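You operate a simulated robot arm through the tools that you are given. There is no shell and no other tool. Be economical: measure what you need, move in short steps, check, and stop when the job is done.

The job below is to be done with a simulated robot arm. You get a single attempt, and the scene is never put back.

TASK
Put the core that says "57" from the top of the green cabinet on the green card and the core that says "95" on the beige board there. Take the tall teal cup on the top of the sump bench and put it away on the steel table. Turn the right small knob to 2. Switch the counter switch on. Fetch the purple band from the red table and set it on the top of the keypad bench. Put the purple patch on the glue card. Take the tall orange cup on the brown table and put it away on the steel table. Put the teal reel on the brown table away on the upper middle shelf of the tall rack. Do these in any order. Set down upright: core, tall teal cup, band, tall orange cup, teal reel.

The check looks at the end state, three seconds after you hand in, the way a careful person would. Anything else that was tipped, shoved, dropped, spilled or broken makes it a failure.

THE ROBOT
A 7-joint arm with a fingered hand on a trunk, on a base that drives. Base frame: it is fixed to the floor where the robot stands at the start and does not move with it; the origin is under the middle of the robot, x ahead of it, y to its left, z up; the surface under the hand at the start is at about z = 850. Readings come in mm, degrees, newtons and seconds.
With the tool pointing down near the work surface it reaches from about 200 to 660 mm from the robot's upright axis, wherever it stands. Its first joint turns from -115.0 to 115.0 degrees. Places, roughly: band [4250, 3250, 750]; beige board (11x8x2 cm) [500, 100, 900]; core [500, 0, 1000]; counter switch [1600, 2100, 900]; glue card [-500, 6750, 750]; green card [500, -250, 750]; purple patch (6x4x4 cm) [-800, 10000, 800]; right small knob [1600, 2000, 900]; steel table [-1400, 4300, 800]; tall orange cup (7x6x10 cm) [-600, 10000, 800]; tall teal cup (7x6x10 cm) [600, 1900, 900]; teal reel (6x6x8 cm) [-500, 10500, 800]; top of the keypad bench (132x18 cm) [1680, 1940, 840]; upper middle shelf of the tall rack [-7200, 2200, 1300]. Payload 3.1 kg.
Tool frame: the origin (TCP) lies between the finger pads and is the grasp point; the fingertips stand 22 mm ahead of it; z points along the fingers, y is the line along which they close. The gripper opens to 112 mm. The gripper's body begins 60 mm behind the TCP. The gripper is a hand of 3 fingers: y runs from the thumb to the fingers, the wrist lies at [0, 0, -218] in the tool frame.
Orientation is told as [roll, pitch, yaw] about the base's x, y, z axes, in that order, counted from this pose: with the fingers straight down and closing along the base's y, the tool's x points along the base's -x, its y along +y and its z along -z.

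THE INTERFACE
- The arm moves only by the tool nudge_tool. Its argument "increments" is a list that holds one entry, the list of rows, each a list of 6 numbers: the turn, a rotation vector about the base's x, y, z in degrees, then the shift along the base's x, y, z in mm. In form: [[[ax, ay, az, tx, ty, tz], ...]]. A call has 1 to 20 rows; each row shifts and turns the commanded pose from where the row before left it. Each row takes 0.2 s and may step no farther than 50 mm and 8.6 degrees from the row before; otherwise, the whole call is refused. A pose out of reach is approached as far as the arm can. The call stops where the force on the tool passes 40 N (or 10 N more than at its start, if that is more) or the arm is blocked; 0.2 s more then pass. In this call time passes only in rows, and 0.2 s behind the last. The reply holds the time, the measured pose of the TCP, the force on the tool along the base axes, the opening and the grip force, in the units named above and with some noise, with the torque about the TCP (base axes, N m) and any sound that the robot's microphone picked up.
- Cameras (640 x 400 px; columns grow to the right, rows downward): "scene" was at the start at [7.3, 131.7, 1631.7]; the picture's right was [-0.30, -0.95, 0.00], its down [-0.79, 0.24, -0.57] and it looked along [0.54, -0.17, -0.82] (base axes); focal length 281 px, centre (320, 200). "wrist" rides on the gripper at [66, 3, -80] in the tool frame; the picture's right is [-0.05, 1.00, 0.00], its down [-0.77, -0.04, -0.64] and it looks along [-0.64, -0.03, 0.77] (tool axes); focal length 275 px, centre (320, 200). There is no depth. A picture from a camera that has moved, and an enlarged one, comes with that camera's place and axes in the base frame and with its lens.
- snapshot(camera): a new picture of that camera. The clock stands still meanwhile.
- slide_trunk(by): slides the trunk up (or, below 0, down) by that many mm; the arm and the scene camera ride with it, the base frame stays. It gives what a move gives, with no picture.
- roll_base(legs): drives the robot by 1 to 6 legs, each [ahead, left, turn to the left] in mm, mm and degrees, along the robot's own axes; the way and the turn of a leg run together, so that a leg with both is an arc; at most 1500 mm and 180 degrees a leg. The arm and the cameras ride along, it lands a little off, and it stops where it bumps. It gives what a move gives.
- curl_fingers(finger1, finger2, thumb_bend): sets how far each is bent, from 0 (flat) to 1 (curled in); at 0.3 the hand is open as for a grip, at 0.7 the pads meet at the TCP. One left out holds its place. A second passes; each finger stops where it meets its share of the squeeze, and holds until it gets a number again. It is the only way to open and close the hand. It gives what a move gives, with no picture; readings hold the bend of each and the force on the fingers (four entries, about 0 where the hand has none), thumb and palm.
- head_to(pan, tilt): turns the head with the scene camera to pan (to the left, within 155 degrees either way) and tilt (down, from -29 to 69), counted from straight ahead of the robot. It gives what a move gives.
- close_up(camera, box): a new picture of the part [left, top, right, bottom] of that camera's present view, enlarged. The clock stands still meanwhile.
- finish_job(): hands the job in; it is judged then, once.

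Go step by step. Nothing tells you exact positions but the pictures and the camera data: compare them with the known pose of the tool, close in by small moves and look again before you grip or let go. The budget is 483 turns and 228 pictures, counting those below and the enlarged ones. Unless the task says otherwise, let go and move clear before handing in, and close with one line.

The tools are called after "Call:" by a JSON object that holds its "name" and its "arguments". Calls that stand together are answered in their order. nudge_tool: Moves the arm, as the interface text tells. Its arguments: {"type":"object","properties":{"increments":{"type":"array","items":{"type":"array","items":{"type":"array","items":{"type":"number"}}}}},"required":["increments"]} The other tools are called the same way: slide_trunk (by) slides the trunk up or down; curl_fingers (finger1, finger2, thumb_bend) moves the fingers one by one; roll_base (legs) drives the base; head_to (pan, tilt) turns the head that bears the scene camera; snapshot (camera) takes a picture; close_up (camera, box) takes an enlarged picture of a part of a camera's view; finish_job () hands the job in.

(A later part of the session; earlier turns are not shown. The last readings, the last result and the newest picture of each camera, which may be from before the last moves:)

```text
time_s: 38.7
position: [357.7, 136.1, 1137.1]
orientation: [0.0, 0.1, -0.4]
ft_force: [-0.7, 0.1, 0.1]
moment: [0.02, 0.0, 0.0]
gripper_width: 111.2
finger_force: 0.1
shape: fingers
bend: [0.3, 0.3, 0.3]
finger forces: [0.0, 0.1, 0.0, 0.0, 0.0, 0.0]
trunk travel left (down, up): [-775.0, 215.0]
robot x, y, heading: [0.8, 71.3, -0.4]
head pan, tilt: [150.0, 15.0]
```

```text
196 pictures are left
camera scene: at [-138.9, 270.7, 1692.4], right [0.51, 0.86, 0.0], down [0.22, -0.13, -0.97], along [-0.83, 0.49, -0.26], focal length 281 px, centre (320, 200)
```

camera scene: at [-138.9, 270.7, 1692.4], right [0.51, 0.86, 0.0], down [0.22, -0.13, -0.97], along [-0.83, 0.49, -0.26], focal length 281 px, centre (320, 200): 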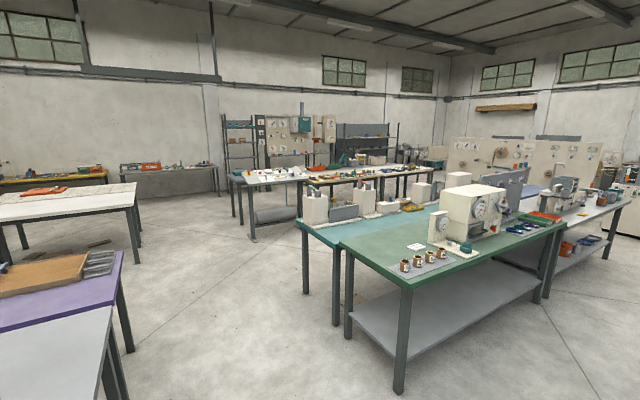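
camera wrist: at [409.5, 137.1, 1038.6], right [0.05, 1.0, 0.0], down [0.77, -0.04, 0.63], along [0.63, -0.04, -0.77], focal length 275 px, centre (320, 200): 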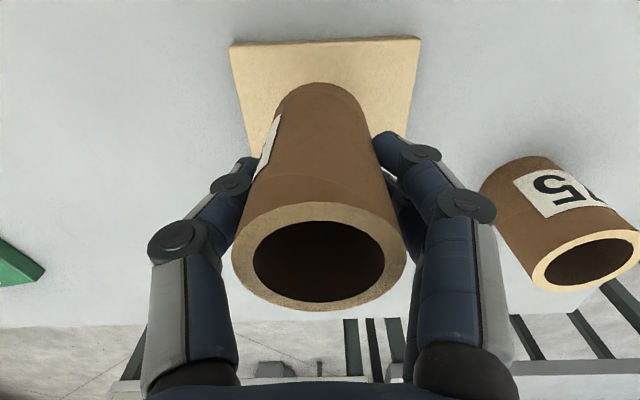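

I see two teal cups on the bench near (600, 1900). I'll zoom in on them and on the keypad bench.

Call:
{"name": "head_to", "arguments": {"pan": 75, "tilt": 20}}

Call:
{"name": "snapshot", "arguments": {"camera": "scene"}}

Call:
{"name": "close_up", "arguments": {"camera": "scene", "box": [120, 140, 320, 265]}}

Call:
{"name": "close_up", "arguments": {"camera": "scene", "box": [300, 120, 560, 280]}}

```text
time_s: 40.2
position: [356.6, 136.1, 1138.7]
orientation: [0.0, 0.0, -0.3]
ft_force: [0.8, 1.1, 0.2]
moment: [0.01, 0.01, -0.02]
gripper_width: 111.3
finger_force: 0.0
shape: fingers
bend: [0.3, 0.3, 0.3]
finger forces: [0.0, 0.0, 0.1, 0.0, 0.0, 0.1]
trunk travel left (down, up): [-775.0, 215.0]
robot x, y, heading: [2.6, 66.2, -0.5]
head pan, tilt: [75.0, 20.0]
```

```text
195 pictures are left
camera scene: at [-33.7, 313.1, 1684.3], right [0.96, -0.27, 0.0], down [-0.09, -0.33, -0.94], along [0.25, 0.91, -0.34], focal length 281 px, centre (320, 200)
```

scene: 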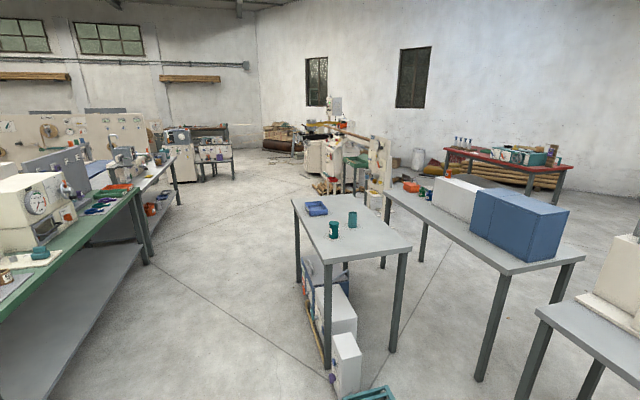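

```text
3.20 times, centred on (220, 202) of scene
camera zoom: at [-33.7, 313.1, 1684.3], right [0.96, -0.27, 0.0], down [-0.09, -0.33, -0.94], along [0.25, 0.91, -0.34], focal length 900 px, centre (640, 192)
```

zoom: 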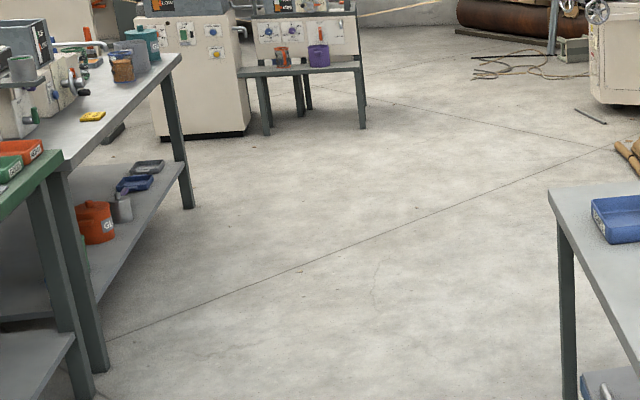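

```text
2.46 times, centred on (430, 200) of scene
camera zoom: at [-33.7, 313.1, 1684.3], right [0.96, -0.27, 0.0], down [-0.09, -0.33, -0.94], along [0.25, 0.91, -0.34], focal length 692 px, centre (49, 200)
```

zoom: 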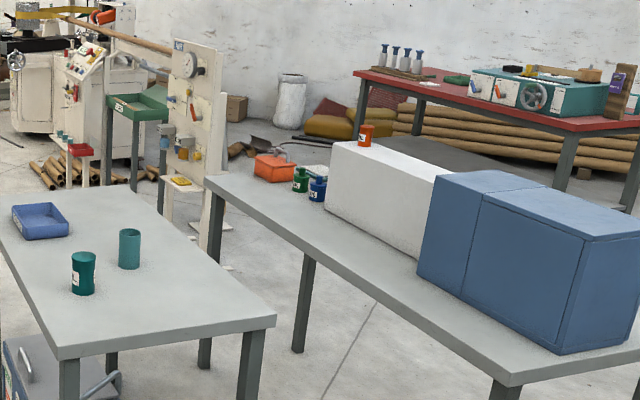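

The sump bench spans about x 345–890, y 1590–2700, and the cups are near its west side. I'll back off a bit, then strafe left along the aisle to face it.

Call:
{"name": "roll_base", "arguments": {"legs": [[-200, 0, 0], [0, 1000, 0], [0, 830, 0]]}}

Call:
{"name": "head_to", "arguments": {"pan": 0, "tilt": 50}}

Call:
{"name": "snapshot", "arguments": {"camera": "scene"}}

```text
time_s: 50.5
position: [178.5, 1965.2, 1137.7]
orientation: [0.0, 0.0, -0.3]
ft_force: [0.3, 0.6, -0.2]
moment: [-0.04, -0.01, 0.0]
gripper_width: 111.2
finger_force: 0.0
shape: fingers
bend: [0.3, 0.3, 0.3]
finger forces: [0.0, 0.0, 0.0, 0.1, 0.0, 0.0]
trunk travel left (down, up): [-775.0, 215.0]
robot x, y, heading: [-176.4, 1897.0, -0.6]
head pan, tilt: [75.0, 20.0]
```

```text
time_s: 52.0
position: [177.8, 1965.5, 1136.6]
orientation: [-0.1, 0.0, -0.3]
ft_force: [-0.4, 0.2, -0.9]
moment: [-0.01, 0.01, -0.03]
gripper_width: 111.2
finger_force: 0.1
shape: fingers
bend: [0.3, 0.3, 0.3]
finger forces: [0.1, 0.0, 0.1, 0.0, 0.0, 0.0]
trunk travel left (down, up): [-775.0, 215.0]
robot x, y, heading: [-176.7, 1895.8, -0.1]
head pan, tilt: [0.0, 50.0]
```

```text
192 pictures are left
camera scene: at [-158.9, 2050.6, 1638.7], right [0.0, -1.0, 0.0], down [-0.77, 0.0, -0.64], along [0.64, 0.0, -0.77], focal length 281 px, centre (320, 200)
```

scene: 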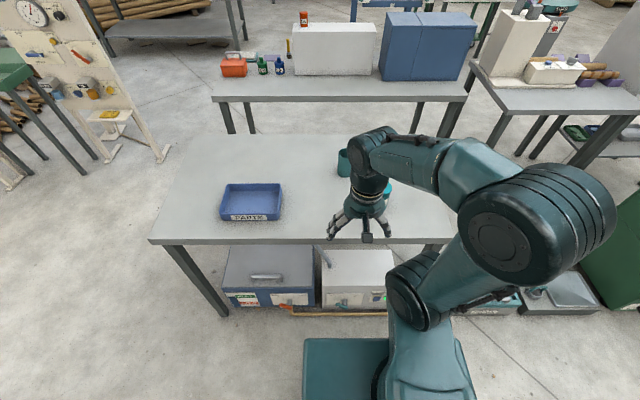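

Call:
{"name": "snapshot", "arguments": {"camera": "wrist"}}

Call:
{"name": "close_up", "arguments": {"camera": "scene", "box": [310, 130, 430, 250]}}

```text
191 pictures are left
camera wrist: at [112.5, 1967.3, 1217.7], right [0.05, 1.0, 0.0], down [0.77, -0.04, 0.64], along [0.64, -0.03, -0.77], focal length 275 px, centre (320, 200)
```

wrist: 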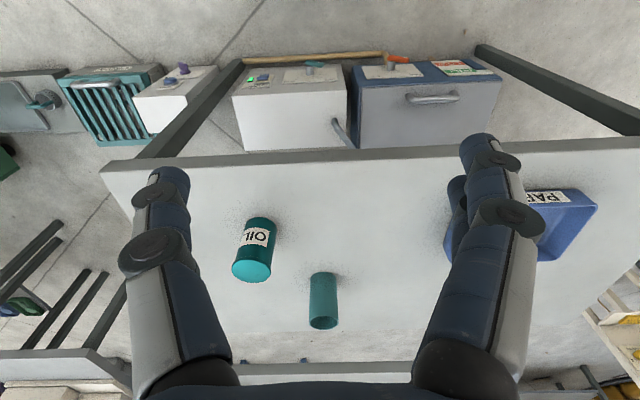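

```text
3.33 times, centred on (370, 190) of scene
camera zoom: at [-158.9, 2050.6, 1638.7], right [0.0, -1.0, 0.0], down [-0.77, 0.0, -0.64], along [0.64, 0.0, -0.77], focal length 937 px, centre (153, 233)
```

zoom: 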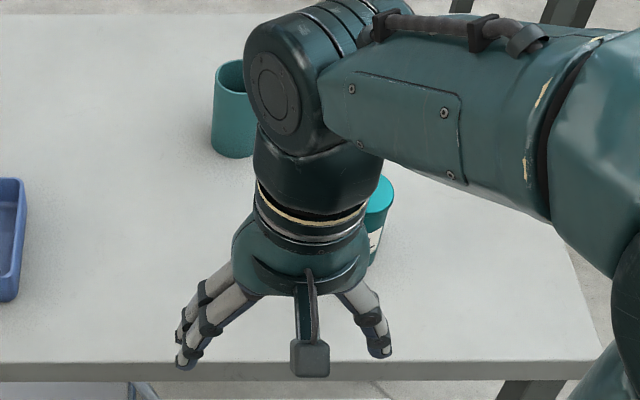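

The taller open teal vessel near (645, 1950) is the cup; the other is a closed oil can. I'll drive ahead a little and bring the hand over the cup.

Call:
{"name": "roll_base", "arguments": {"legs": [[190, 0, 0]]}}

Call:
{"name": "nudge_tool", "arguments": {"increments": [[[0, 0, 0, 45, -4, 0], [0, 0, 0, 45, -4, 0], [0, 0, 0, 45, -4, 0], [0, 0, 0, 45, -3, 0], [0, 0, 0, 45, 0, 0]]]}}

Call:
{"name": "snapshot", "arguments": {"camera": "wrist"}}

```text
time_s: 53.6
position: [374.1, 1964.6, 1137.1]
orientation: [0.0, 0.0, -0.2]
ft_force: [0.0, 0.0, 0.4]
moment: [-0.03, 0.01, 0.01]
gripper_width: 111.1
finger_force: 0.0
shape: fingers
bend: [0.3, 0.3, 0.3]
finger forces: [0.0, 0.0, 0.1, 0.0, 0.1, 0.0]
trunk travel left (down, up): [-775.0, 215.0]
robot x, y, heading: [17.5, 1894.4, -0.2]
head pan, tilt: [0.0, 50.0]
```

```text
time_s: 54.8
position: [597.1, 1949.5, 1135.8]
orientation: [-0.1, 0.2, -0.3]
ft_force: [0.3, -0.7, -0.7]
moment: [0.0, 0.0, 0.0]
gripper_width: 111.2
finger_force: 0.1
shape: fingers
bend: [0.3, 0.3, 0.3]
finger forces: [0.0, 0.0, 0.1, 0.0, 0.0, 0.0]
trunk travel left (down, up): [-775.0, 215.0]
robot x, y, heading: [16.4, 1899.3, -0.2]
head pan, tilt: [0.0, 50.0]
```

```text
189 pictures are left
camera wrist: at [530.7, 1952.3, 1216.3], right [0.05, 1.0, 0.0], down [0.77, -0.04, 0.63], along [0.63, -0.03, -0.77], focal length 275 px, centre (320, 200)
```

wrist: 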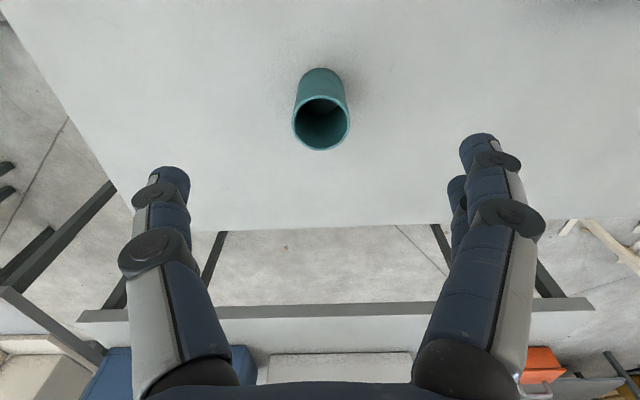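

The cup is at about (647, 1948). I'll move over it and descend.

Call:
{"name": "nudge_tool", "arguments": {"increments": [[[0, 0, 0, 45, -1, 0], [0, 0, 0, 5, 0, -45], [0, 0, 0, 0, 0, -45], [0, 0, 0, 0, 0, -45], [0, 0, 0, 0, 0, -45], [0, 0, 0, 0, 0, -45]]]}}

Call:
{"name": "snapshot", "arguments": {"camera": "wrist"}}

```text
time_s: 56.2
position: [645.6, 1947.8, 910.3]
orientation: [0.0, 0.0, -0.2]
ft_force: [-0.6, -0.6, 0.2]
moment: [0.0, 0.0, 0.02]
gripper_width: 111.1
finger_force: 0.1
shape: fingers
bend: [0.3, 0.3, 0.3]
finger forces: [0.0, 0.0, 0.1, 0.1, 0.0, 0.1]
trunk travel left (down, up): [-775.0, 215.0]
robot x, y, heading: [21.0, 1898.4, -0.1]
head pan, tilt: [0.0, 50.0]
```

```text
188 pictures are left
camera wrist: at [580.7, 1949.6, 991.0], right [0.05, 1.0, 0.0], down [0.77, -0.04, 0.64], along [0.63, -0.03, -0.77], focal length 275 px, centre (320, 200)
```

wrist: 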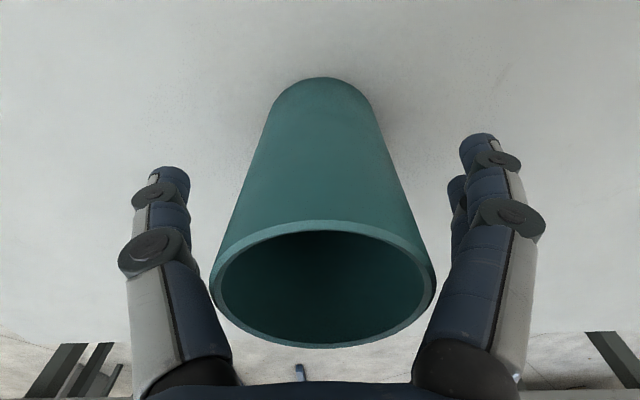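

The cup is centred, so I'll grip it.

Call:
{"name": "curl_fingers", "arguments": {"finger1": 0.7, "finger2": 0.7, "thumb_bend": 0.7}}

Call:
{"name": "nudge_tool", "arguments": {"increments": [[[0, 0, 0, 0, 0, 30], [0, 0, 0, 0, 0, 40], [0, 0, 0, 0, 0, 45], [0, 0, 0, 0, 0, 45], [0, 0, 0, -5, 0, 40], [0, 0, 0, -45, 0, 0], [0, 0, 0, -45, 0, 0], [0, 0, 0, -45, 0, 0], [0, 0, 0, -45, 0, 0], [0, 0, 0, -45, 0, 0], [0, 0, 0, -30, 0, 0]]]}}

Call:
{"name": "snapshot", "arguments": {"camera": "wrist"}}

```text
time_s: 57.2
position: [645.2, 1948.0, 910.8]
orientation: [-0.1, 0.0, -0.2]
ft_force: [-0.5, 2.2, 1.7]
moment: [0.15, -0.03, 0.01]
gripper_width: 49.7
finger_force: 25.2
shape: fingers
bend: [0.55, 0.56, 0.58]
finger forces: [9.3, 15.9, 0.1, 0.1, 24.4, 0.0]
trunk travel left (down, up): [-775.0, 215.0]
robot x, y, heading: [18.4, 1895.7, -0.3]
head pan, tilt: [0.0, 50.0]
```

```text
time_s: 59.6
position: [385.6, 1947.7, 1111.3]
orientation: [-0.1, -0.1, -0.2]
ft_force: [0.3, 1.0, -0.5]
moment: [0.01, 0.01, -0.01]
gripper_width: 49.7
finger_force: 22.6
shape: fingers
bend: [0.55, 0.56, 0.58]
finger forces: [9.0, 13.3, 0.0, 0.0, 22.9, 0.0]
trunk travel left (down, up): [-775.0, 215.0]
robot x, y, heading: [21.4, 1896.9, -0.2]
head pan, tilt: [0.0, 50.0]
```

```text
187 pictures are left
camera wrist: at [319.4, 1950.0, 1192.1], right [0.05, 1.0, 0.0], down [0.77, -0.04, 0.64], along [0.64, -0.03, -0.77], focal length 275 px, centre (320, 200)
```

wrist: 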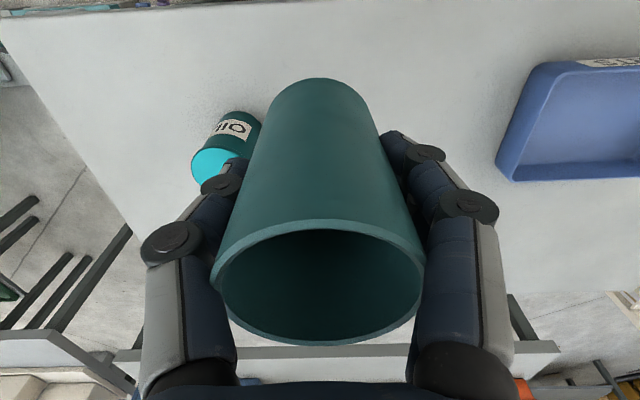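

The cup is held. I'll back away, turn left to face up the aisle and look for the steel table at around (-1400, 4300).

Call:
{"name": "roll_base", "arguments": {"legs": [[-320, 0, 0], [0, 0, 90]]}}

Call:
{"name": "head_to", "arguments": {"pan": 25, "tilt": 25}}

Call:
{"name": "snapshot", "arguments": {"camera": "scene"}}

```text
time_s: 65.5
position: [-348.5, 2265.7, 1110.6]
orientation: [0.0, -0.1, 89.7]
ft_force: [0.0, -0.5, 0.1]
moment: [-0.01, -0.04, -0.03]
gripper_width: 49.6
finger_force: 22.7
shape: fingers
bend: [0.55, 0.56, 0.58]
finger forces: [9.0, 13.3, 0.0, 0.0, 22.6, 0.1]
trunk travel left (down, up): [-775.0, 215.0]
robot x, y, heading: [-296.1, 1896.5, 89.9]
head pan, tilt: [0.0, 50.0]
```

```text
time_s: 66.4
position: [-348.8, 2265.8, 1110.9]
orientation: [0.0, 0.0, 89.8]
ft_force: [-0.8, 0.2, -0.8]
moment: [0.01, 0.02, 0.01]
gripper_width: 49.4
finger_force: 22.3
shape: fingers
bend: [0.55, 0.56, 0.58]
finger forces: [9.0, 13.1, 0.0, 0.1, 22.6, 0.0]
trunk travel left (down, up): [-775.0, 215.0]
robot x, y, heading: [-295.6, 1894.3, 89.8]
head pan, tilt: [25.0, 25.0]
```

```text
186 pictures are left
camera scene: at [-489.8, 1922.1, 1676.1], right [0.91, 0.42, 0.0], down [0.18, -0.38, -0.91], along [-0.38, 0.82, -0.42], focal length 281 px, centre (320, 200)
```

scene: 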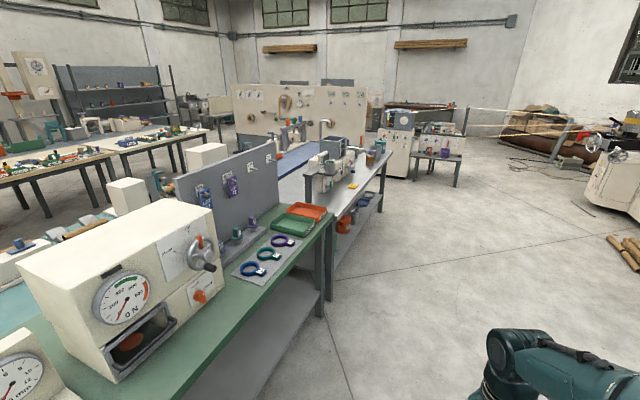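

The steel table is the next bench up the aisle on the left (x ≈ -900 edge, y ≈ 4300). I'll drive up beside it and look.

Call:
{"name": "roll_base", "arguments": {"legs": [[1200, 0, 0], [1000, 0, 0]]}}

Call:
{"name": "head_to", "arguments": {"pan": 70, "tilt": 35}}

Call:
{"name": "snapshot", "arguments": {"camera": "scene"}}

```text
time_s: 77.2
position: [-373.8, 4451.5, 1110.5]
orientation: [0.0, 0.0, 91.0]
ft_force: [0.4, -0.5, -1.0]
moment: [-0.01, 0.03, -0.01]
gripper_width: 49.3
finger_force: 22.2
shape: fingers
bend: [0.55, 0.56, 0.58]
finger forces: [9.0, 13.2, 0.1, 0.0, 22.6, 0.0]
trunk travel left (down, up): [-775.0, 215.0]
robot x, y, heading: [-313.9, 4086.5, 91.1]
head pan, tilt: [25.0, 25.0]
```

```text
time_s: 78.3
position: [-374.1, 4452.8, 1111.3]
orientation: [0.0, 0.0, 91.1]
ft_force: [-0.1, 0.9, 0.5]
moment: [-0.01, 0.03, 0.01]
gripper_width: 49.8
finger_force: 22.2
shape: fingers
bend: [0.55, 0.56, 0.58]
finger forces: [9.0, 13.2, 0.0, 0.0, 22.7, 0.0]
trunk travel left (down, up): [-775.0, 215.0]
robot x, y, heading: [-312.5, 4086.5, 90.9]
head pan, tilt: [70.0, 35.0]
```

```text
185 pictures are left
camera scene: at [-550.0, 4052.4, 1660.4], right [0.33, 0.95, 0.0], down [0.54, -0.19, -0.82], along [-0.77, 0.27, -0.57], focal length 281 px, centre (320, 200)
```

scene: 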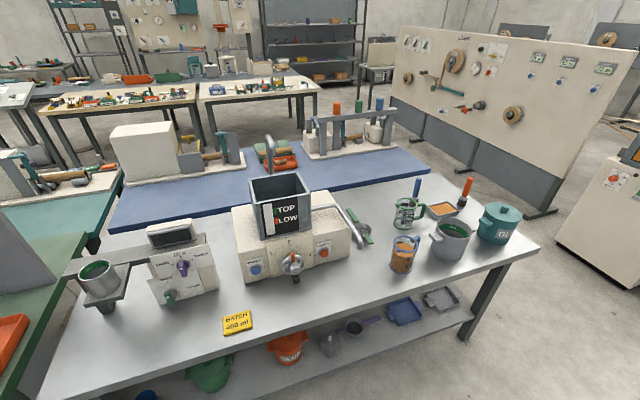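

The steel table's front strip (x ≈ -1150, y 4200–4430) is free. I'll turn to face it, planning to stand at about (-650, 4280).

Call:
{"name": "roll_base", "arguments": {"legs": [[0, 0, 89], [300, -194, 0]]}}

Call:
{"name": "head_to", "arguments": {"pan": 0, "tilt": 50}}

Call:
{"name": "snapshot", "arguments": {"camera": "scene"}}

Call:
{"name": "snapshot", "arguments": {"camera": "wrist"}}

```text
time_s: 84.4
position: [-977.3, 4235.4, 1111.0]
orientation: [0.0, 0.0, 179.5]
ft_force: [-0.3, -0.1, -0.2]
moment: [0.02, -0.02, 0.04]
gripper_width: 49.4
finger_force: 22.3
shape: fingers
bend: [0.55, 0.56, 0.58]
finger forces: [8.9, 13.0, 0.1, 0.0, 22.4, 0.0]
trunk travel left (down, up): [-775.0, 215.0]
robot x, y, heading: [-608.4, 4281.9, 179.2]
head pan, tilt: [70.0, 35.0]
```

```text
time_s: 85.8
position: [-976.9, 4233.8, 1110.7]
orientation: [0.0, 0.0, 179.5]
ft_force: [-0.7, -0.9, -0.9]
moment: [-0.03, 0.02, -0.02]
gripper_width: 49.8
finger_force: 22.2
shape: fingers
bend: [0.55, 0.56, 0.58]
finger forces: [9.1, 13.0, 0.0, 0.1, 22.3, 0.0]
trunk travel left (down, up): [-775.0, 215.0]
robot x, y, heading: [-609.3, 4284.6, 179.4]
head pan, tilt: [0.0, 50.0]
```

```text
184 pictures are left
camera scene: at [-629.0, 4131.5, 1638.7], right [0.01, 1.0, 0.0], down [0.77, -0.01, -0.64], along [-0.64, 0.01, -0.77], focal length 281 px, centre (320, 200)
```

scene: 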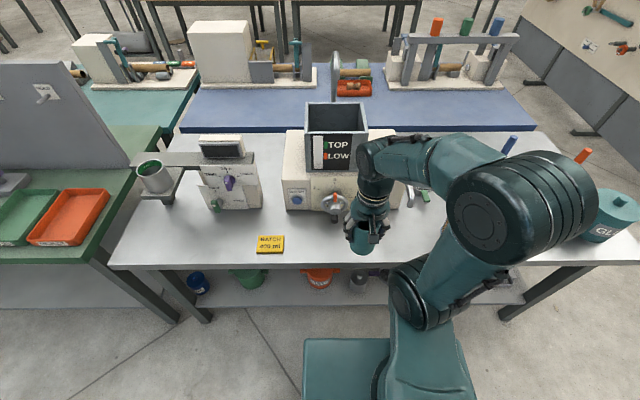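

```text
183 pictures are left
camera wrist: at [-910.9, 4230.3, 1191.9], right [-0.06, -1.0, 0.0], down [-0.77, 0.04, 0.64], along [-0.63, 0.04, -0.77], focal length 275 px, centre (320, 200)
```

wrist: 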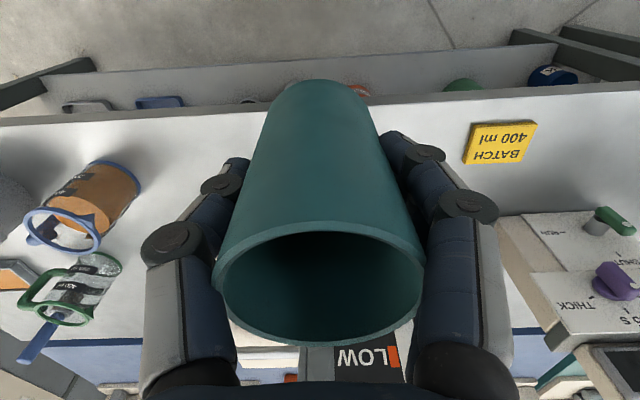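

I'll move the cup over the free strip to about (-1140, 4180) and lower partway.

Call:
{"name": "nudge_tool", "arguments": {"increments": [[[0, 0, 0, -42, -14, 0], [0, 0, 0, -42, -14, 0], [0, 0, 0, -42, -14, 0], [0, 0, 0, -37, -12, 0], [0, 0, 0, 0, 0, -45], [0, 0, 0, 0, 0, -45], [0, 0, 0, 0, 0, -45], [0, 0, 0, 0, 0, -30]]]}}

Call:
{"name": "snapshot", "arguments": {"camera": "scene"}}

Call:
{"name": "snapshot", "arguments": {"camera": "wrist"}}

```text
time_s: 87.6
position: [-1142.2, 4180.4, 943.6]
orientation: [0.0, 0.0, 179.4]
ft_force: [-0.4, 0.5, -0.4]
moment: [0.01, -0.02, -0.04]
gripper_width: 49.8
finger_force: 22.2
shape: fingers
bend: [0.55, 0.56, 0.58]
finger forces: [8.9, 12.7, 0.0, 0.0, 22.1, 0.0]
trunk travel left (down, up): [-775.0, 215.0]
robot x, y, heading: [-608.7, 4282.0, 179.6]
head pan, tilt: [0.0, 50.0]
```

```text
182 pictures are left
camera scene: at [-629.6, 4131.5, 1638.7], right [0.01, 1.0, 0.0], down [0.77, -0.01, -0.64], along [-0.64, 0.01, -0.77], focal length 281 px, centre (320, 200)
```

scene: 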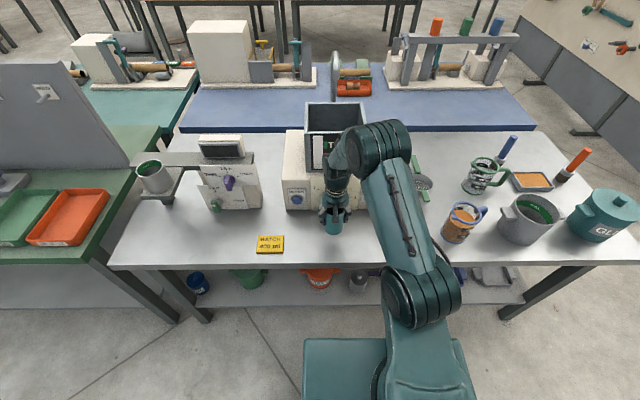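

```text
181 pictures are left
camera wrist: at [-1075.6, 4175.7, 1025.0], right [-0.06, -1.0, 0.0], down [-0.77, 0.04, 0.64], along [-0.64, 0.04, -0.77], focal length 275 px, centre (320, 200)
```

wrist: 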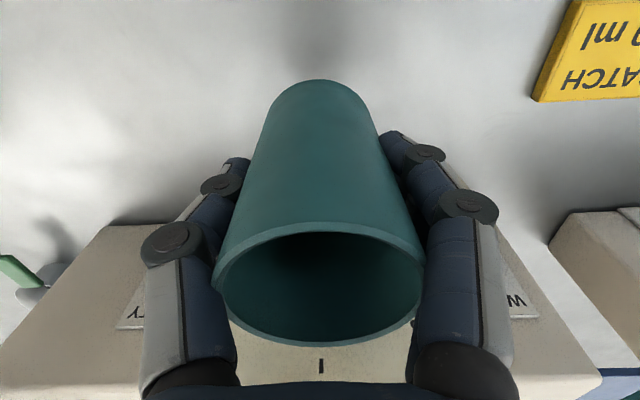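

The table's knob is just behind, so I'll shift 10 mm toward me and lower in small steps until contact.

Call:
{"name": "nudge_tool", "arguments": {"increments": [[[0, 0, 0, 10, 0, -3], [0, 0, 0, 0, 0, -5], [0, 0, 0, 0, 0, -5], [0, 0, 0, 0, 0, -5], [0, 0, 0, 0, 0, -5], [0, 0, 0, 0, 0, -3], [0, 0, 0, 0, 0, -3], [0, 0, 0, 0, 0, -3], [0, 0, 0, 0, 0, -2], [0, 0, 0, 0, 0, -2], [0, 0, 0, 0, 0, -2]]]}}

```text
time_s: 90.0
position: [-1130.1, 4182.1, 907.6]
orientation: [0.0, 0.1, 179.3]
ft_force: [-0.2, 0.3, -0.8]
moment: [-0.02, 0.05, 0.0]
gripper_width: 49.6
finger_force: 21.8
shape: fingers
bend: [0.55, 0.56, 0.58]
finger forces: [8.9, 12.7, 0.1, 0.0, 22.0, 0.0]
trunk travel left (down, up): [-775.0, 215.0]
robot x, y, heading: [-609.4, 4284.4, 179.7]
head pan, tilt: [0.0, 50.0]
```

Call:
{"name": "nudge_tool", "arguments": {"increments": [[[0, 0, 0, 0, 0, -2.5], [0, 0, 0, 0, 0, -2.5], [0, 0, 0, 0, 0, -2.5], [0, 0, 0, 0, 0, -2.5], [0, 0, 0, 0, 0, -2.5], [0, 0, 0, 0, 0, -2.5], [0, 0, 0, 0, 0, -2.5], [0, 0, 0, 0, 0, -2.5], [0, 0, 0, 0, 0, -2.5], [0, 0, 0, 0, 0, -2.5]]]}}

```text
time_s: 92.2
position: [-1130.3, 4180.8, 881.4]
orientation: [0.1, 0.0, 179.5]
ft_force: [-0.3, -0.2, 0.0]
moment: [0.04, 0.01, 0.0]
gripper_width: 49.6
finger_force: 22.1
shape: fingers
bend: [0.55, 0.56, 0.58]
finger forces: [8.9, 12.6, 0.0, 0.0, 22.1, 0.0]
trunk travel left (down, up): [-775.0, 215.0]
robot x, y, heading: [-609.7, 4283.6, 179.4]
head pan, tilt: [0.0, 50.0]
```

Call:
{"name": "close_up", "arguments": {"camera": "scene", "box": [250, 150, 410, 270]}}

Call:
{"name": "snapshot", "arguments": {"camera": "wrist"}}

```text
3.33 times, centred on (330, 210) of scene
camera zoom: at [-629.2, 4131.5, 1638.7], right [0.01, 1.0, 0.0], down [0.77, -0.01, -0.64], along [-0.64, 0.01, -0.77], focal length 937 px, centre (287, 167)
```

zoom: 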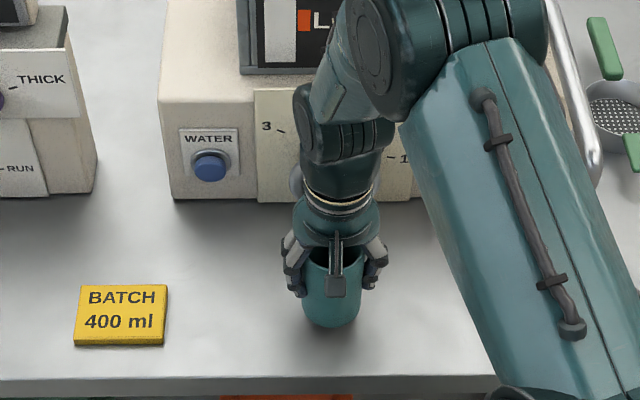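

```text
179 pictures are left
camera wrist: at [-1063.8, 4176.2, 963.8], right [-0.06, -1.0, 0.0], down [-0.77, 0.04, 0.64], along [-0.63, 0.04, -0.77], focal length 275 px, centre (320, 200)
```

wrist: 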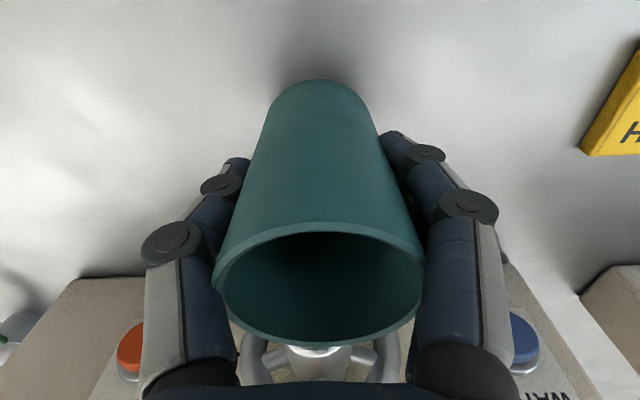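

The cup still hangs above the table and a handwheel lies behind it. I'll shift 40 mm away from the wheel and continue down.

Call:
{"name": "nudge_tool", "arguments": {"increments": [[[0, 0, 0, 5, -20, 0], [0, 0, 0, 0, -20, 0], [0, 0, 0, 0, 0, -2.5], [0, 0, 0, 0, 0, -2.5], [0, 0, 0, 0, 0, -2.5], [0, 0, 0, 0, 0, -2.5], [0, 0, 0, 0, 0, -2.5], [0, 0, 0, 0, 0, -2.5], [0, 0, 0, 0, 0, -2.5], [0, 0, 0, 0, 0, -2.5]]]}}

```text
time_s: 94.4
position: [-1125.9, 4141.6, 862.6]
orientation: [0.1, 0.0, 179.4]
ft_force: [0.0, -0.4, -0.5]
moment: [0.0, -0.01, -0.02]
gripper_width: 49.4
finger_force: 21.8
shape: fingers
bend: [0.55, 0.56, 0.58]
finger forces: [9.0, 12.8, 0.0, 0.1, 22.0, 0.0]
trunk travel left (down, up): [-775.0, 215.0]
robot x, y, heading: [-612.0, 4285.3, 179.2]
head pan, tilt: [0.0, 50.0]
```

Call:
{"name": "nudge_tool", "arguments": {"increments": [[[0, 0, 0, 0, 0, -2], [0, 0, 0, 0, 0, -2], [0, 0, 0, 0, 0, -2], [0, 0, 0, 0, 0, -2], [0, 0, 0, 0, 0, -2], [0, 0, 0, 0, 0, -2], [0, 0, 0, 0, 0, -2], [0, 0, 0, 0, 0, -2]]]}}

Call:
{"name": "close_up", "arguments": {"camera": "scene", "box": [250, 150, 410, 270]}}

```text
time_s: 95.5
position: [-1125.1, 4141.4, 859.3]
orientation: [0.2, -0.7, 179.3]
ft_force: [3.7, 2.2, 29.8]
moment: [-0.28, -0.13, 0.07]
gripper_width: 49.5
finger_force: 28.4
shape: fingers
bend: [0.56, 0.57, 0.6]
finger forces: [11.0, 15.7, 0.0, 0.1, 29.8, 0.0]
trunk travel left (down, up): [-775.0, 215.0]
robot x, y, heading: [-611.2, 4282.6, 179.5]
head pan, tilt: [0.0, 50.0]
stopped in row 5: the force on the tool passed its limit at 43 N (the readings are from after the stop); the commanded pose is now the measured one
```

```text
3.33 times, centred on (330, 210) of scene
camera zoom: at [-623.2, 4133.4, 1639.1], right [0.01, 1.0, 0.0], down [0.76, -0.01, -0.65], along [-0.65, 0.01, -0.76], focal length 937 px, centre (287, 167)
```

zoom: 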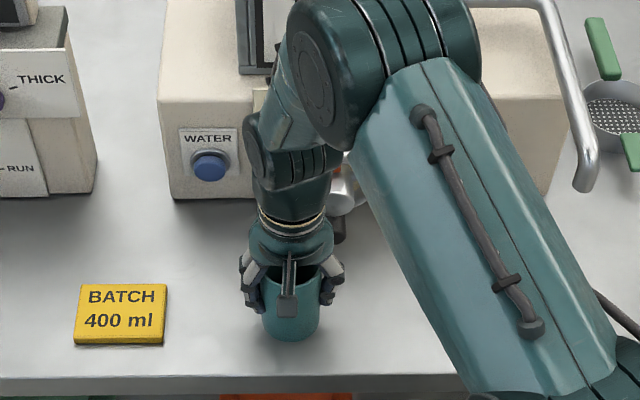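

It's on the table (top ≈ 798). I'll release and rise.

Call:
{"name": "nudge_tool", "arguments": {"increments": [[[0, 0, 0, 0, 0, 1]]]}}

Call:
{"name": "curl_fingers", "arguments": {"finger1": 0.3, "finger2": 0.3, "thumb_bend": 0.3}}

Call:
{"name": "nudge_tool", "arguments": {"increments": [[[0, 0, 0, 0, 0, 30], [0, 0, 0, 0, 0, 45], [0, 0, 0, 0, 0, 45], [0, 0, 0, 0, 0, 45], [0, 0, 0, 0, 0, 45], [0, 0, 0, 0, 0, 45], [0, 0, 0, 0, 0, 30], [0, 0, 0, 45, 0, 0], [0, 0, 0, 45, 0, 0], [0, 0, 0, 45, 0, 0], [0, 0, 0, 45, 0, 0]]]}}

Call:
{"name": "snapshot", "arguments": {"camera": "scene"}}

```text
time_s: 95.9
position: [-1125.1, 4142.1, 858.4]
orientation: [0.2, -0.6, 179.4]
ft_force: [1.8, 0.5, 28.4]
moment: [-0.27, -0.13, 0.04]
gripper_width: 49.6
finger_force: 27.7
shape: fingers
bend: [0.56, 0.57, 0.6]
finger forces: [11.1, 16.0, 0.1, 0.0, 29.0, 0.0]
trunk travel left (down, up): [-775.0, 215.0]
robot x, y, heading: [-609.5, 4285.3, 179.3]
head pan, tilt: [0.0, 50.0]
```

```text
time_s: 96.9
position: [-1126.6, 4140.7, 856.4]
orientation: [0.1, -0.3, 179.5]
ft_force: [0.1, -0.7, -0.5]
moment: [-0.01, 0.0, 0.01]
gripper_width: 111.1
finger_force: 0.0
shape: fingers
bend: [0.3, 0.3, 0.3]
finger forces: [0.0, 0.1, 0.0, 0.0, 0.1, 0.0]
trunk travel left (down, up): [-775.0, 215.0]
robot x, y, heading: [-605.6, 4282.8, 179.5]
head pan, tilt: [0.0, 50.0]
```

```text
time_s: 99.3
position: [-945.5, 4141.6, 1143.5]
orientation: [0.2, -0.5, 179.4]
ft_force: [-0.2, 0.2, -1.2]
moment: [0.01, 0.01, 0.0]
gripper_width: 111.5
finger_force: 0.0
shape: fingers
bend: [0.3, 0.3, 0.3]
finger forces: [0.1, 0.0, 0.0, 0.1, 0.0, 0.1]
trunk travel left (down, up): [-775.0, 215.0]
robot x, y, heading: [-608.6, 4287.0, 179.2]
head pan, tilt: [0.0, 50.0]
```

```text
177 pictures are left
camera scene: at [-627.1, 4132.1, 1638.7], right [0.01, 1.0, 0.0], down [0.77, -0.01, -0.64], along [-0.64, 0.01, -0.77], focal length 281 px, centre (320, 200)
```

scene: 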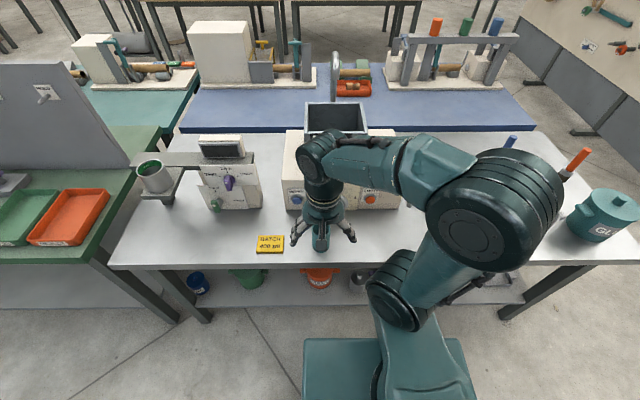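

The teal cup is placed. Next I'll back off, turn north toward the brown table (y ≈ 10000) and look ahead.

Call:
{"name": "roll_base", "arguments": {"legs": [[-320, 0, 0], [0, 0, -89.5]]}}

Call:
{"name": "head_to", "arguments": {"pan": 0, "tilt": 20}}

Call:
{"name": "snapshot", "arguments": {"camera": "scene"}}

```text
time_s: 105.2
position: [-433.3, 4616.2, 1142.9]
orientation: [0.1, -0.3, 90.2]
ft_force: [-0.8, -0.1, 0.8]
moment: [0.01, 0.01, 0.02]
gripper_width: 111.4
finger_force: 0.1
shape: fingers
bend: [0.3, 0.3, 0.3]
finger forces: [0.1, 0.0, 0.0, 0.0, 0.1, 0.0]
trunk travel left (down, up): [-775.0, 215.0]
robot x, y, heading: [-286.7, 4278.9, 90.3]
head pan, tilt: [0.0, 50.0]
```

```text
time_s: 106.2
position: [-435.2, 4616.9, 1143.4]
orientation: [0.1, -0.3, 90.3]
ft_force: [0.1, -0.2, 0.3]
moment: [0.03, 0.01, -0.01]
gripper_width: 111.5
finger_force: 0.1
shape: fingers
bend: [0.3, 0.3, 0.3]
finger forces: [0.1, 0.0, 0.1, 0.1, 0.1, 0.1]
trunk travel left (down, up): [-775.0, 215.0]
robot x, y, heading: [-284.4, 4283.7, 90.6]
head pan, tilt: [0.0, 20.0]
```

```text
176 pictures are left
camera scene: at [-440.3, 4314.0, 1684.2], right [1.0, 0.0, 0.0], down [0.0, -0.34, -0.94], along [0.0, 0.94, -0.34], focal length 281 px, centre (320, 200)
```

scene: 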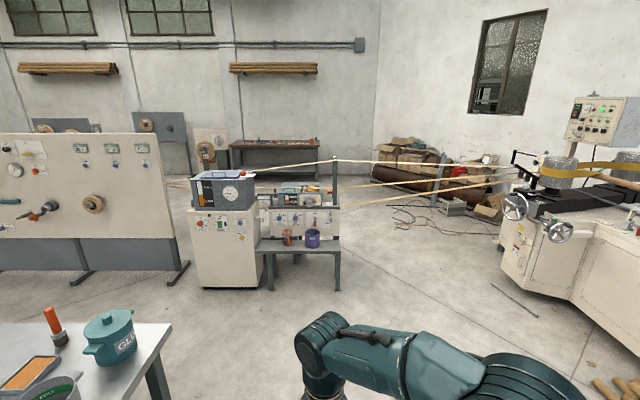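

The glue machine stands ahead, with yellow strands stretched across behind it, and the brown table is at the back. I'll look closer to find a passage.

Call:
{"name": "close_up", "arguments": {"camera": "scene", "box": [120, 100, 460, 310]}}

Call:
{"name": "head_to", "arguments": {"pan": 40, "tilt": 15}}

Call:
{"name": "snapshot", "arguments": {"camera": "scene"}}

Call:
{"name": "head_to", "arguments": {"pan": -50, "tilt": 20}}

Call:
{"name": "snapshot", "arguments": {"camera": "scene"}}

```text
1.88 times, centred on (290, 205) of scene
camera zoom: at [-440.3, 4314.0, 1684.2], right [1.0, 0.0, 0.0], down [0.0, -0.34, -0.94], along [0.0, 0.94, -0.34], focal length 529 px, centre (376, 191)
```

zoom: 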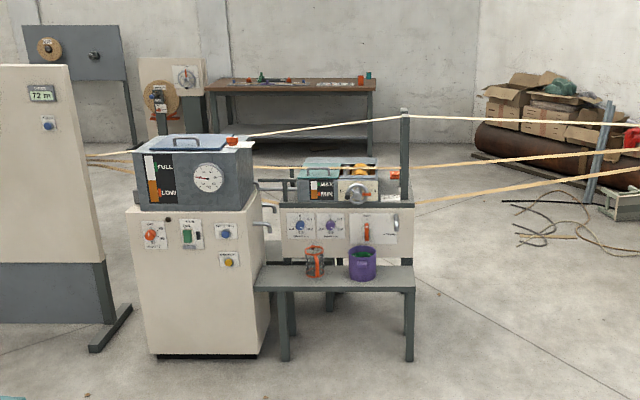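

```text
time_s: 107.3
position: [-433.3, 4616.7, 1142.1]
orientation: [0.2, -0.3, 90.2]
ft_force: [0.0, -0.5, 0.7]
moment: [-0.01, 0.02, 0.04]
gripper_width: 111.4
finger_force: 0.1
shape: fingers
bend: [0.3, 0.3, 0.3]
finger forces: [0.0, 0.1, 0.0, 0.1, 0.0, 0.0]
trunk travel left (down, up): [-775.0, 215.0]
robot x, y, heading: [-284.6, 4281.5, 90.3]
head pan, tilt: [40.0, 15.0]
```

```text
174 pictures are left
camera scene: at [-500.2, 4292.4, 1692.4], right [0.76, 0.64, 0.0], down [0.17, -0.2, -0.97], along [-0.62, 0.74, -0.26], focal length 281 px, centre (320, 200)
```

scene: 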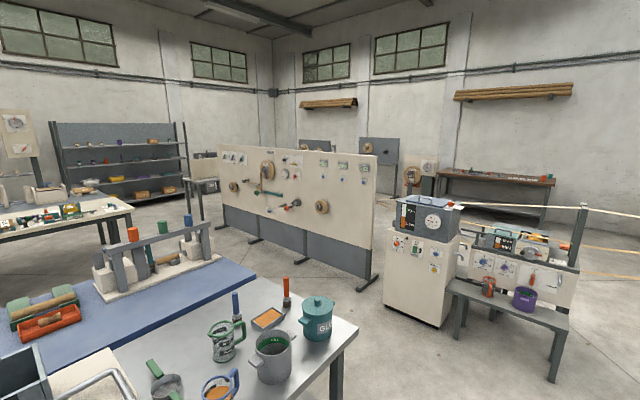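

```text
time_s: 108.9
position: [-433.2, 4617.2, 1142.8]
orientation: [0.1, -0.3, 90.2]
ft_force: [0.1, -0.4, 0.2]
moment: [-0.01, 0.01, -0.02]
gripper_width: 111.4
finger_force: 0.1
shape: fingers
bend: [0.3, 0.3, 0.3]
finger forces: [0.0, 0.0, 0.0, 0.0, 0.1, 0.1]
trunk travel left (down, up): [-775.0, 215.0]
robot x, y, heading: [-283.3, 4279.7, 90.0]
head pan, tilt: [-50.0, 20.0]
```

```text
173 pictures are left
camera scene: at [-368.9, 4281.0, 1684.3], right [0.65, -0.76, 0.0], down [-0.26, -0.22, -0.94], along [0.72, 0.61, -0.34], focal length 281 px, centre (320, 200)
```

scene: 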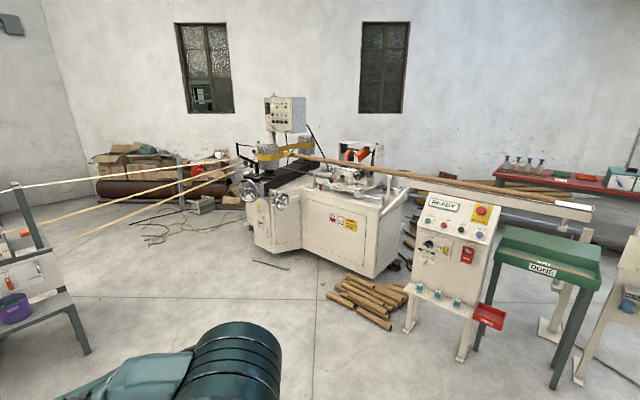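

Strands cross the direct route, so I'll drive closer to see what lies behind the glue machine.

Call:
{"name": "roll_base", "arguments": {"legs": [[1000, 400, 0]]}}

Call:
{"name": "slide_trunk", "arguments": {"by": 200}}

Call:
{"name": "head_to", "arguments": {"pan": 20, "tilt": 15}}

Call:
{"name": "snapshot", "arguments": {"camera": "scene"}}

Call:
{"name": "head_to", "arguments": {"pan": -35, "tilt": 15}}

Call:
{"name": "snapshot", "arguments": {"camera": "scene"}}

```text
time_s: 114.4
position: [-824.1, 5620.5, 1143.0]
orientation: [0.1, -0.3, 89.4]
ft_force: [-0.2, 0.7, -0.1]
moment: [0.01, 0.01, 0.0]
gripper_width: 111.1
finger_force: 0.1
shape: fingers
bend: [0.3, 0.3, 0.3]
finger forces: [0.2, 0.0, 0.1, 0.0, 0.0, 0.0]
trunk travel left (down, up): [-775.0, 215.0]
robot x, y, heading: [-681.0, 5282.7, 89.6]
head pan, tilt: [-50.0, 20.0]
```

```text
time_s: 116.6
position: [-823.5, 5619.2, 1342.7]
orientation: [0.1, -0.3, 89.5]
ft_force: [-0.4, 0.7, 0.4]
moment: [0.02, 0.0, 0.0]
gripper_width: 111.4
finger_force: 0.1
shape: fingers
bend: [0.3, 0.3, 0.3]
finger forces: [0.0, 0.0, 0.1, 0.0, 0.1, 0.1]
trunk travel left (down, up): [-975.0, 15.0]
robot x, y, heading: [-680.4, 5281.2, 89.7]
head pan, tilt: [-50.0, 20.0]
```

```text
time_s: 118.0
position: [-822.9, 5620.6, 1342.0]
orientation: [0.1, -0.4, 89.5]
ft_force: [-0.2, -0.4, 0.1]
moment: [0.0, -0.03, 0.02]
gripper_width: 111.7
finger_force: 0.0
shape: fingers
bend: [0.3, 0.3, 0.3]
finger forces: [0.1, 0.0, 0.0, 0.0, 0.0, 0.0]
trunk travel left (down, up): [-975.0, 15.0]
robot x, y, heading: [-680.3, 5280.8, 89.7]
head pan, tilt: [20.0, 15.0]
```

```text
172 pictures are left
camera scene: at [-865.1, 5312.4, 1892.4], right [0.94, 0.33, 0.0], down [0.09, -0.24, -0.97], along [-0.32, 0.91, -0.26], focal length 281 px, centre (320, 200)
```

scene: 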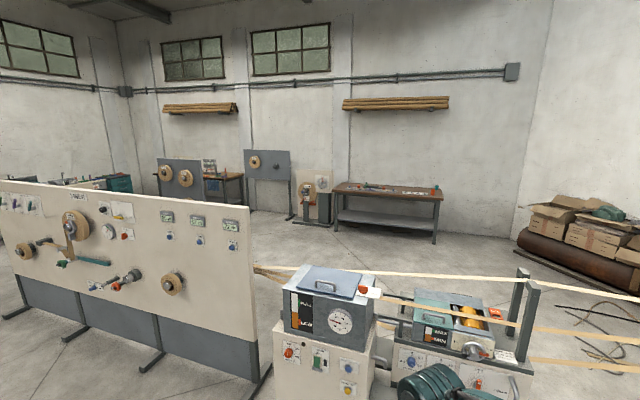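

```text
time_s: 119.3
position: [-822.7, 5620.4, 1341.9]
orientation: [0.1, -0.4, 89.5]
ft_force: [-0.3, 0.0, 0.2]
moment: [0.0, -0.02, 0.01]
gripper_width: 111.4
finger_force: 0.1
shape: fingers
bend: [0.3, 0.3, 0.3]
finger forces: [0.1, 0.0, 0.0, 0.1, 0.0, 0.0]
trunk travel left (down, up): [-975.0, 15.0]
robot x, y, heading: [-681.1, 5282.7, 89.3]
head pan, tilt: [-35.0, 15.0]
```

```text
171 pictures are left
camera scene: at [-779.9, 5300.5, 1892.4], right [0.81, -0.58, 0.0], down [-0.15, -0.21, -0.97], along [0.56, 0.79, -0.26], focal length 281 px, centre (320, 200)
```

scene: 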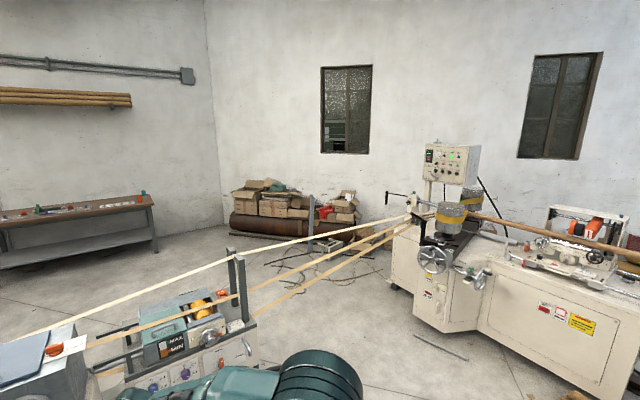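

The strands start at the back of the big panel, so the north area should be reachable around the panel's west end. I'll enter the corridor between the benches and the panel and look west.

Call:
{"name": "roll_base", "arguments": {"legs": [[560, 0, 0], [0, 0, 90]]}}

Call:
{"name": "head_to", "arguments": {"pan": 0, "tilt": 20}}

Call:
{"name": "snapshot", "arguments": {"camera": "scene"}}

```text
time_s: 126.3
position: [-1010.5, 5698.2, 1342.7]
orientation: [0.1, -0.5, 179.1]
ft_force: [-0.4, -0.5, 0.0]
moment: [-0.01, 0.01, 0.01]
gripper_width: 111.3
finger_force: 0.0
shape: fingers
bend: [0.3, 0.3, 0.3]
finger forces: [0.0, 0.0, 0.0, 0.0, 0.0, 0.0]
trunk travel left (down, up): [-975.0, 15.0]
robot x, y, heading: [-673.1, 5839.1, 179.4]
head pan, tilt: [-35.0, 15.0]
```

```text
time_s: 127.3
position: [-1010.5, 5700.0, 1342.1]
orientation: [0.1, -0.5, 179.2]
ft_force: [-0.4, -0.3, -0.5]
moment: [0.01, 0.02, -0.01]
gripper_width: 111.3
finger_force: 0.1
shape: fingers
bend: [0.3, 0.3, 0.3]
finger forces: [0.1, 0.0, 0.0, 0.1, 0.0, 0.0]
trunk travel left (down, up): [-975.0, 15.0]
robot x, y, heading: [-674.2, 5840.0, 179.3]
head pan, tilt: [0.0, 20.0]
```

```text
170 pictures are left
camera scene: at [-709.0, 5689.2, 1884.3], right [0.02, 1.0, 0.0], down [0.34, -0.01, -0.94], along [-0.94, 0.02, -0.34], focal length 281 px, centre (320, 200)
```

scene: 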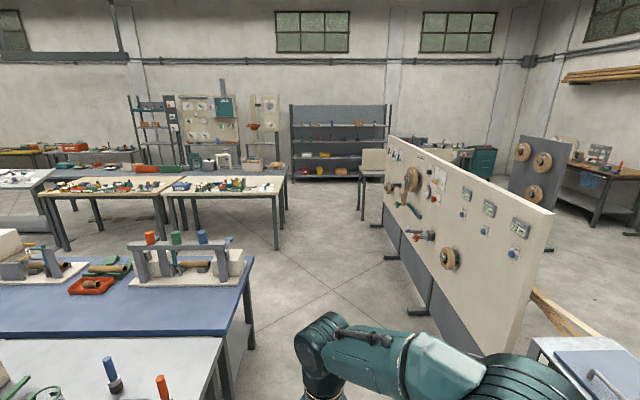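

The corridor is clear. I'll drive west along it and look again near the panel's end.

Call:
{"name": "roll_base", "arguments": {"legs": [[1500, 0, 0.5], [1500, 0, 0], [1000, 0, 0]]}}

Call:
{"name": "head_to", "arguments": {"pan": -25, "tilt": 20}}

Call:
{"name": "snapshot", "arguments": {"camera": "scene"}}

```text
time_s: 146.5
position: [-5000.7, 5714.7, 1343.8]
orientation: [0.1, -0.4, 178.7]
ft_force: [0.3, 0.8, -0.9]
moment: [-0.02, -0.01, 0.01]
gripper_width: 111.4
finger_force: 0.0
shape: fingers
bend: [0.3, 0.3, 0.3]
finger forces: [0.0, 0.0, 0.0, 0.1, 0.0, 0.1]
trunk travel left (down, up): [-975.0, 15.0]
robot x, y, heading: [-4663.1, 5852.1, 178.6]
head pan, tilt: [0.0, 20.0]
```

```text
time_s: 147.4
position: [-5000.9, 5714.2, 1344.0]
orientation: [0.1, -0.4, 178.7]
ft_force: [0.2, -0.1, -0.9]
moment: [0.0, 0.01, 0.0]
gripper_width: 111.6
finger_force: 0.1
shape: fingers
bend: [0.3, 0.3, 0.3]
finger forces: [0.1, 0.0, 0.1, 0.0, 0.1, 0.1]
trunk travel left (down, up): [-975.0, 15.0]
robot x, y, heading: [-4661.7, 5853.3, 178.6]
head pan, tilt: [-25.0, 20.0]
```

```text
169 pictures are left
camera scene: at [-4689.6, 5741.6, 1884.3], right [0.44, 0.9, 0.0], down [0.31, -0.15, -0.94], along [-0.84, 0.42, -0.34], focal length 281 px, centre (320, 200)
```

scene: 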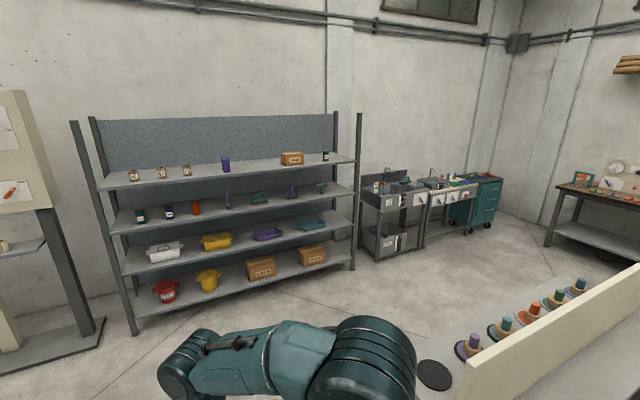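

Call:
{"name": "head_to", "arguments": {"pan": -65, "tilt": 30}}

Call:
{"name": "snapshot", "arguments": {"camera": "scene"}}

```text
time_s: 148.5
position: [-5002.2, 5714.7, 1343.4]
orientation: [0.0, -0.5, 178.7]
ft_force: [-0.2, 0.2, 0.5]
moment: [0.01, -0.02, -0.01]
gripper_width: 111.5
finger_force: 0.0
shape: fingers
bend: [0.3, 0.3, 0.3]
finger forces: [0.1, 0.0, 0.1, 0.0, 0.0, 0.0]
trunk travel left (down, up): [-975.0, 15.0]
robot x, y, heading: [-4659.2, 5857.7, 178.9]
head pan, tilt: [-65.0, 30.0]
```

```text
168 pictures are left
camera scene: at [-4642.7, 5783.3, 1868.2], right [0.92, 0.4, 0.0], down [0.2, -0.46, -0.87], along [-0.35, 0.79, -0.5], focal length 281 px, centre (320, 200)
```

scene: 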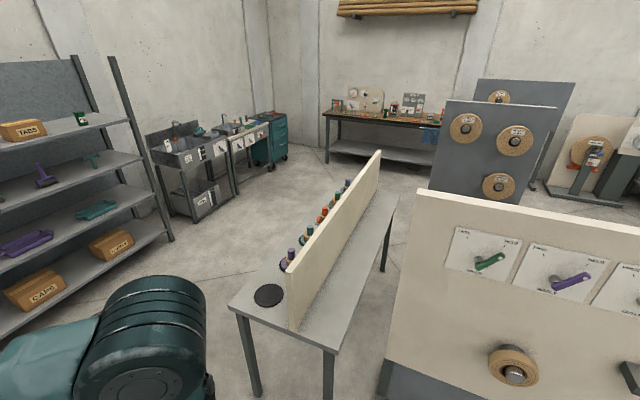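

The passage between the shelf (x ≈ -7030) and the cone table (x ≈ -5390) is wide. I'll go west, then strafe north to y ≈ 8500 and look east.

Call:
{"name": "roll_base", "arguments": {"legs": [[1450, 0, 0], [0, -1400, 0], [0, -1200, 0]]}}

Call:
{"name": "head_to", "arguments": {"pan": -150, "tilt": 20}}

Call:
{"name": "snapshot", "arguments": {"camera": "scene"}}

```text
time_s: 168.1
position: [-6368.0, 8345.1, 1343.0]
orientation: [0.1, -0.4, 177.3]
ft_force: [-0.4, -1.2, -0.2]
moment: [0.03, -0.01, -0.02]
gripper_width: 111.4
finger_force: 0.0
shape: fingers
bend: [0.3, 0.3, 0.3]
finger forces: [0.0, 0.1, 0.0, 0.1, 0.0, 0.1]
trunk travel left (down, up): [-975.0, 15.0]
robot x, y, heading: [-6024.5, 8478.7, 177.1]
head pan, tilt: [-65.0, 30.0]
```

```text
time_s: 169.7
position: [-6367.0, 8346.1, 1342.8]
orientation: [0.0, -0.4, 177.3]
ft_force: [-0.3, -0.7, 0.2]
moment: [0.0, 0.03, 0.01]
gripper_width: 111.6
finger_force: 0.1
shape: fingers
bend: [0.3, 0.3, 0.3]
finger forces: [0.1, 0.0, 0.1, 0.1, 0.0, 0.0]
trunk travel left (down, up): [-975.0, 15.0]
robot x, y, heading: [-6023.7, 8476.2, 177.1]
head pan, tilt: [-150.0, 20.0]
```

```text
167 pictures are left
camera scene: at [-5889.8, 8364.5, 1884.3], right [0.46, -0.89, 0.0], down [-0.3, -0.16, -0.94], along [0.83, 0.43, -0.34], focal length 281 px, centre (320, 200)
```

scene: 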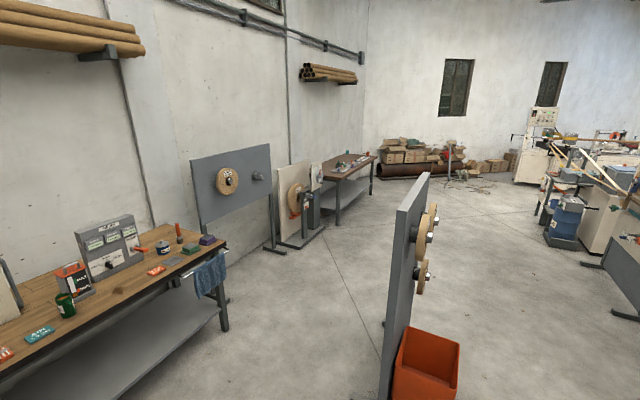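

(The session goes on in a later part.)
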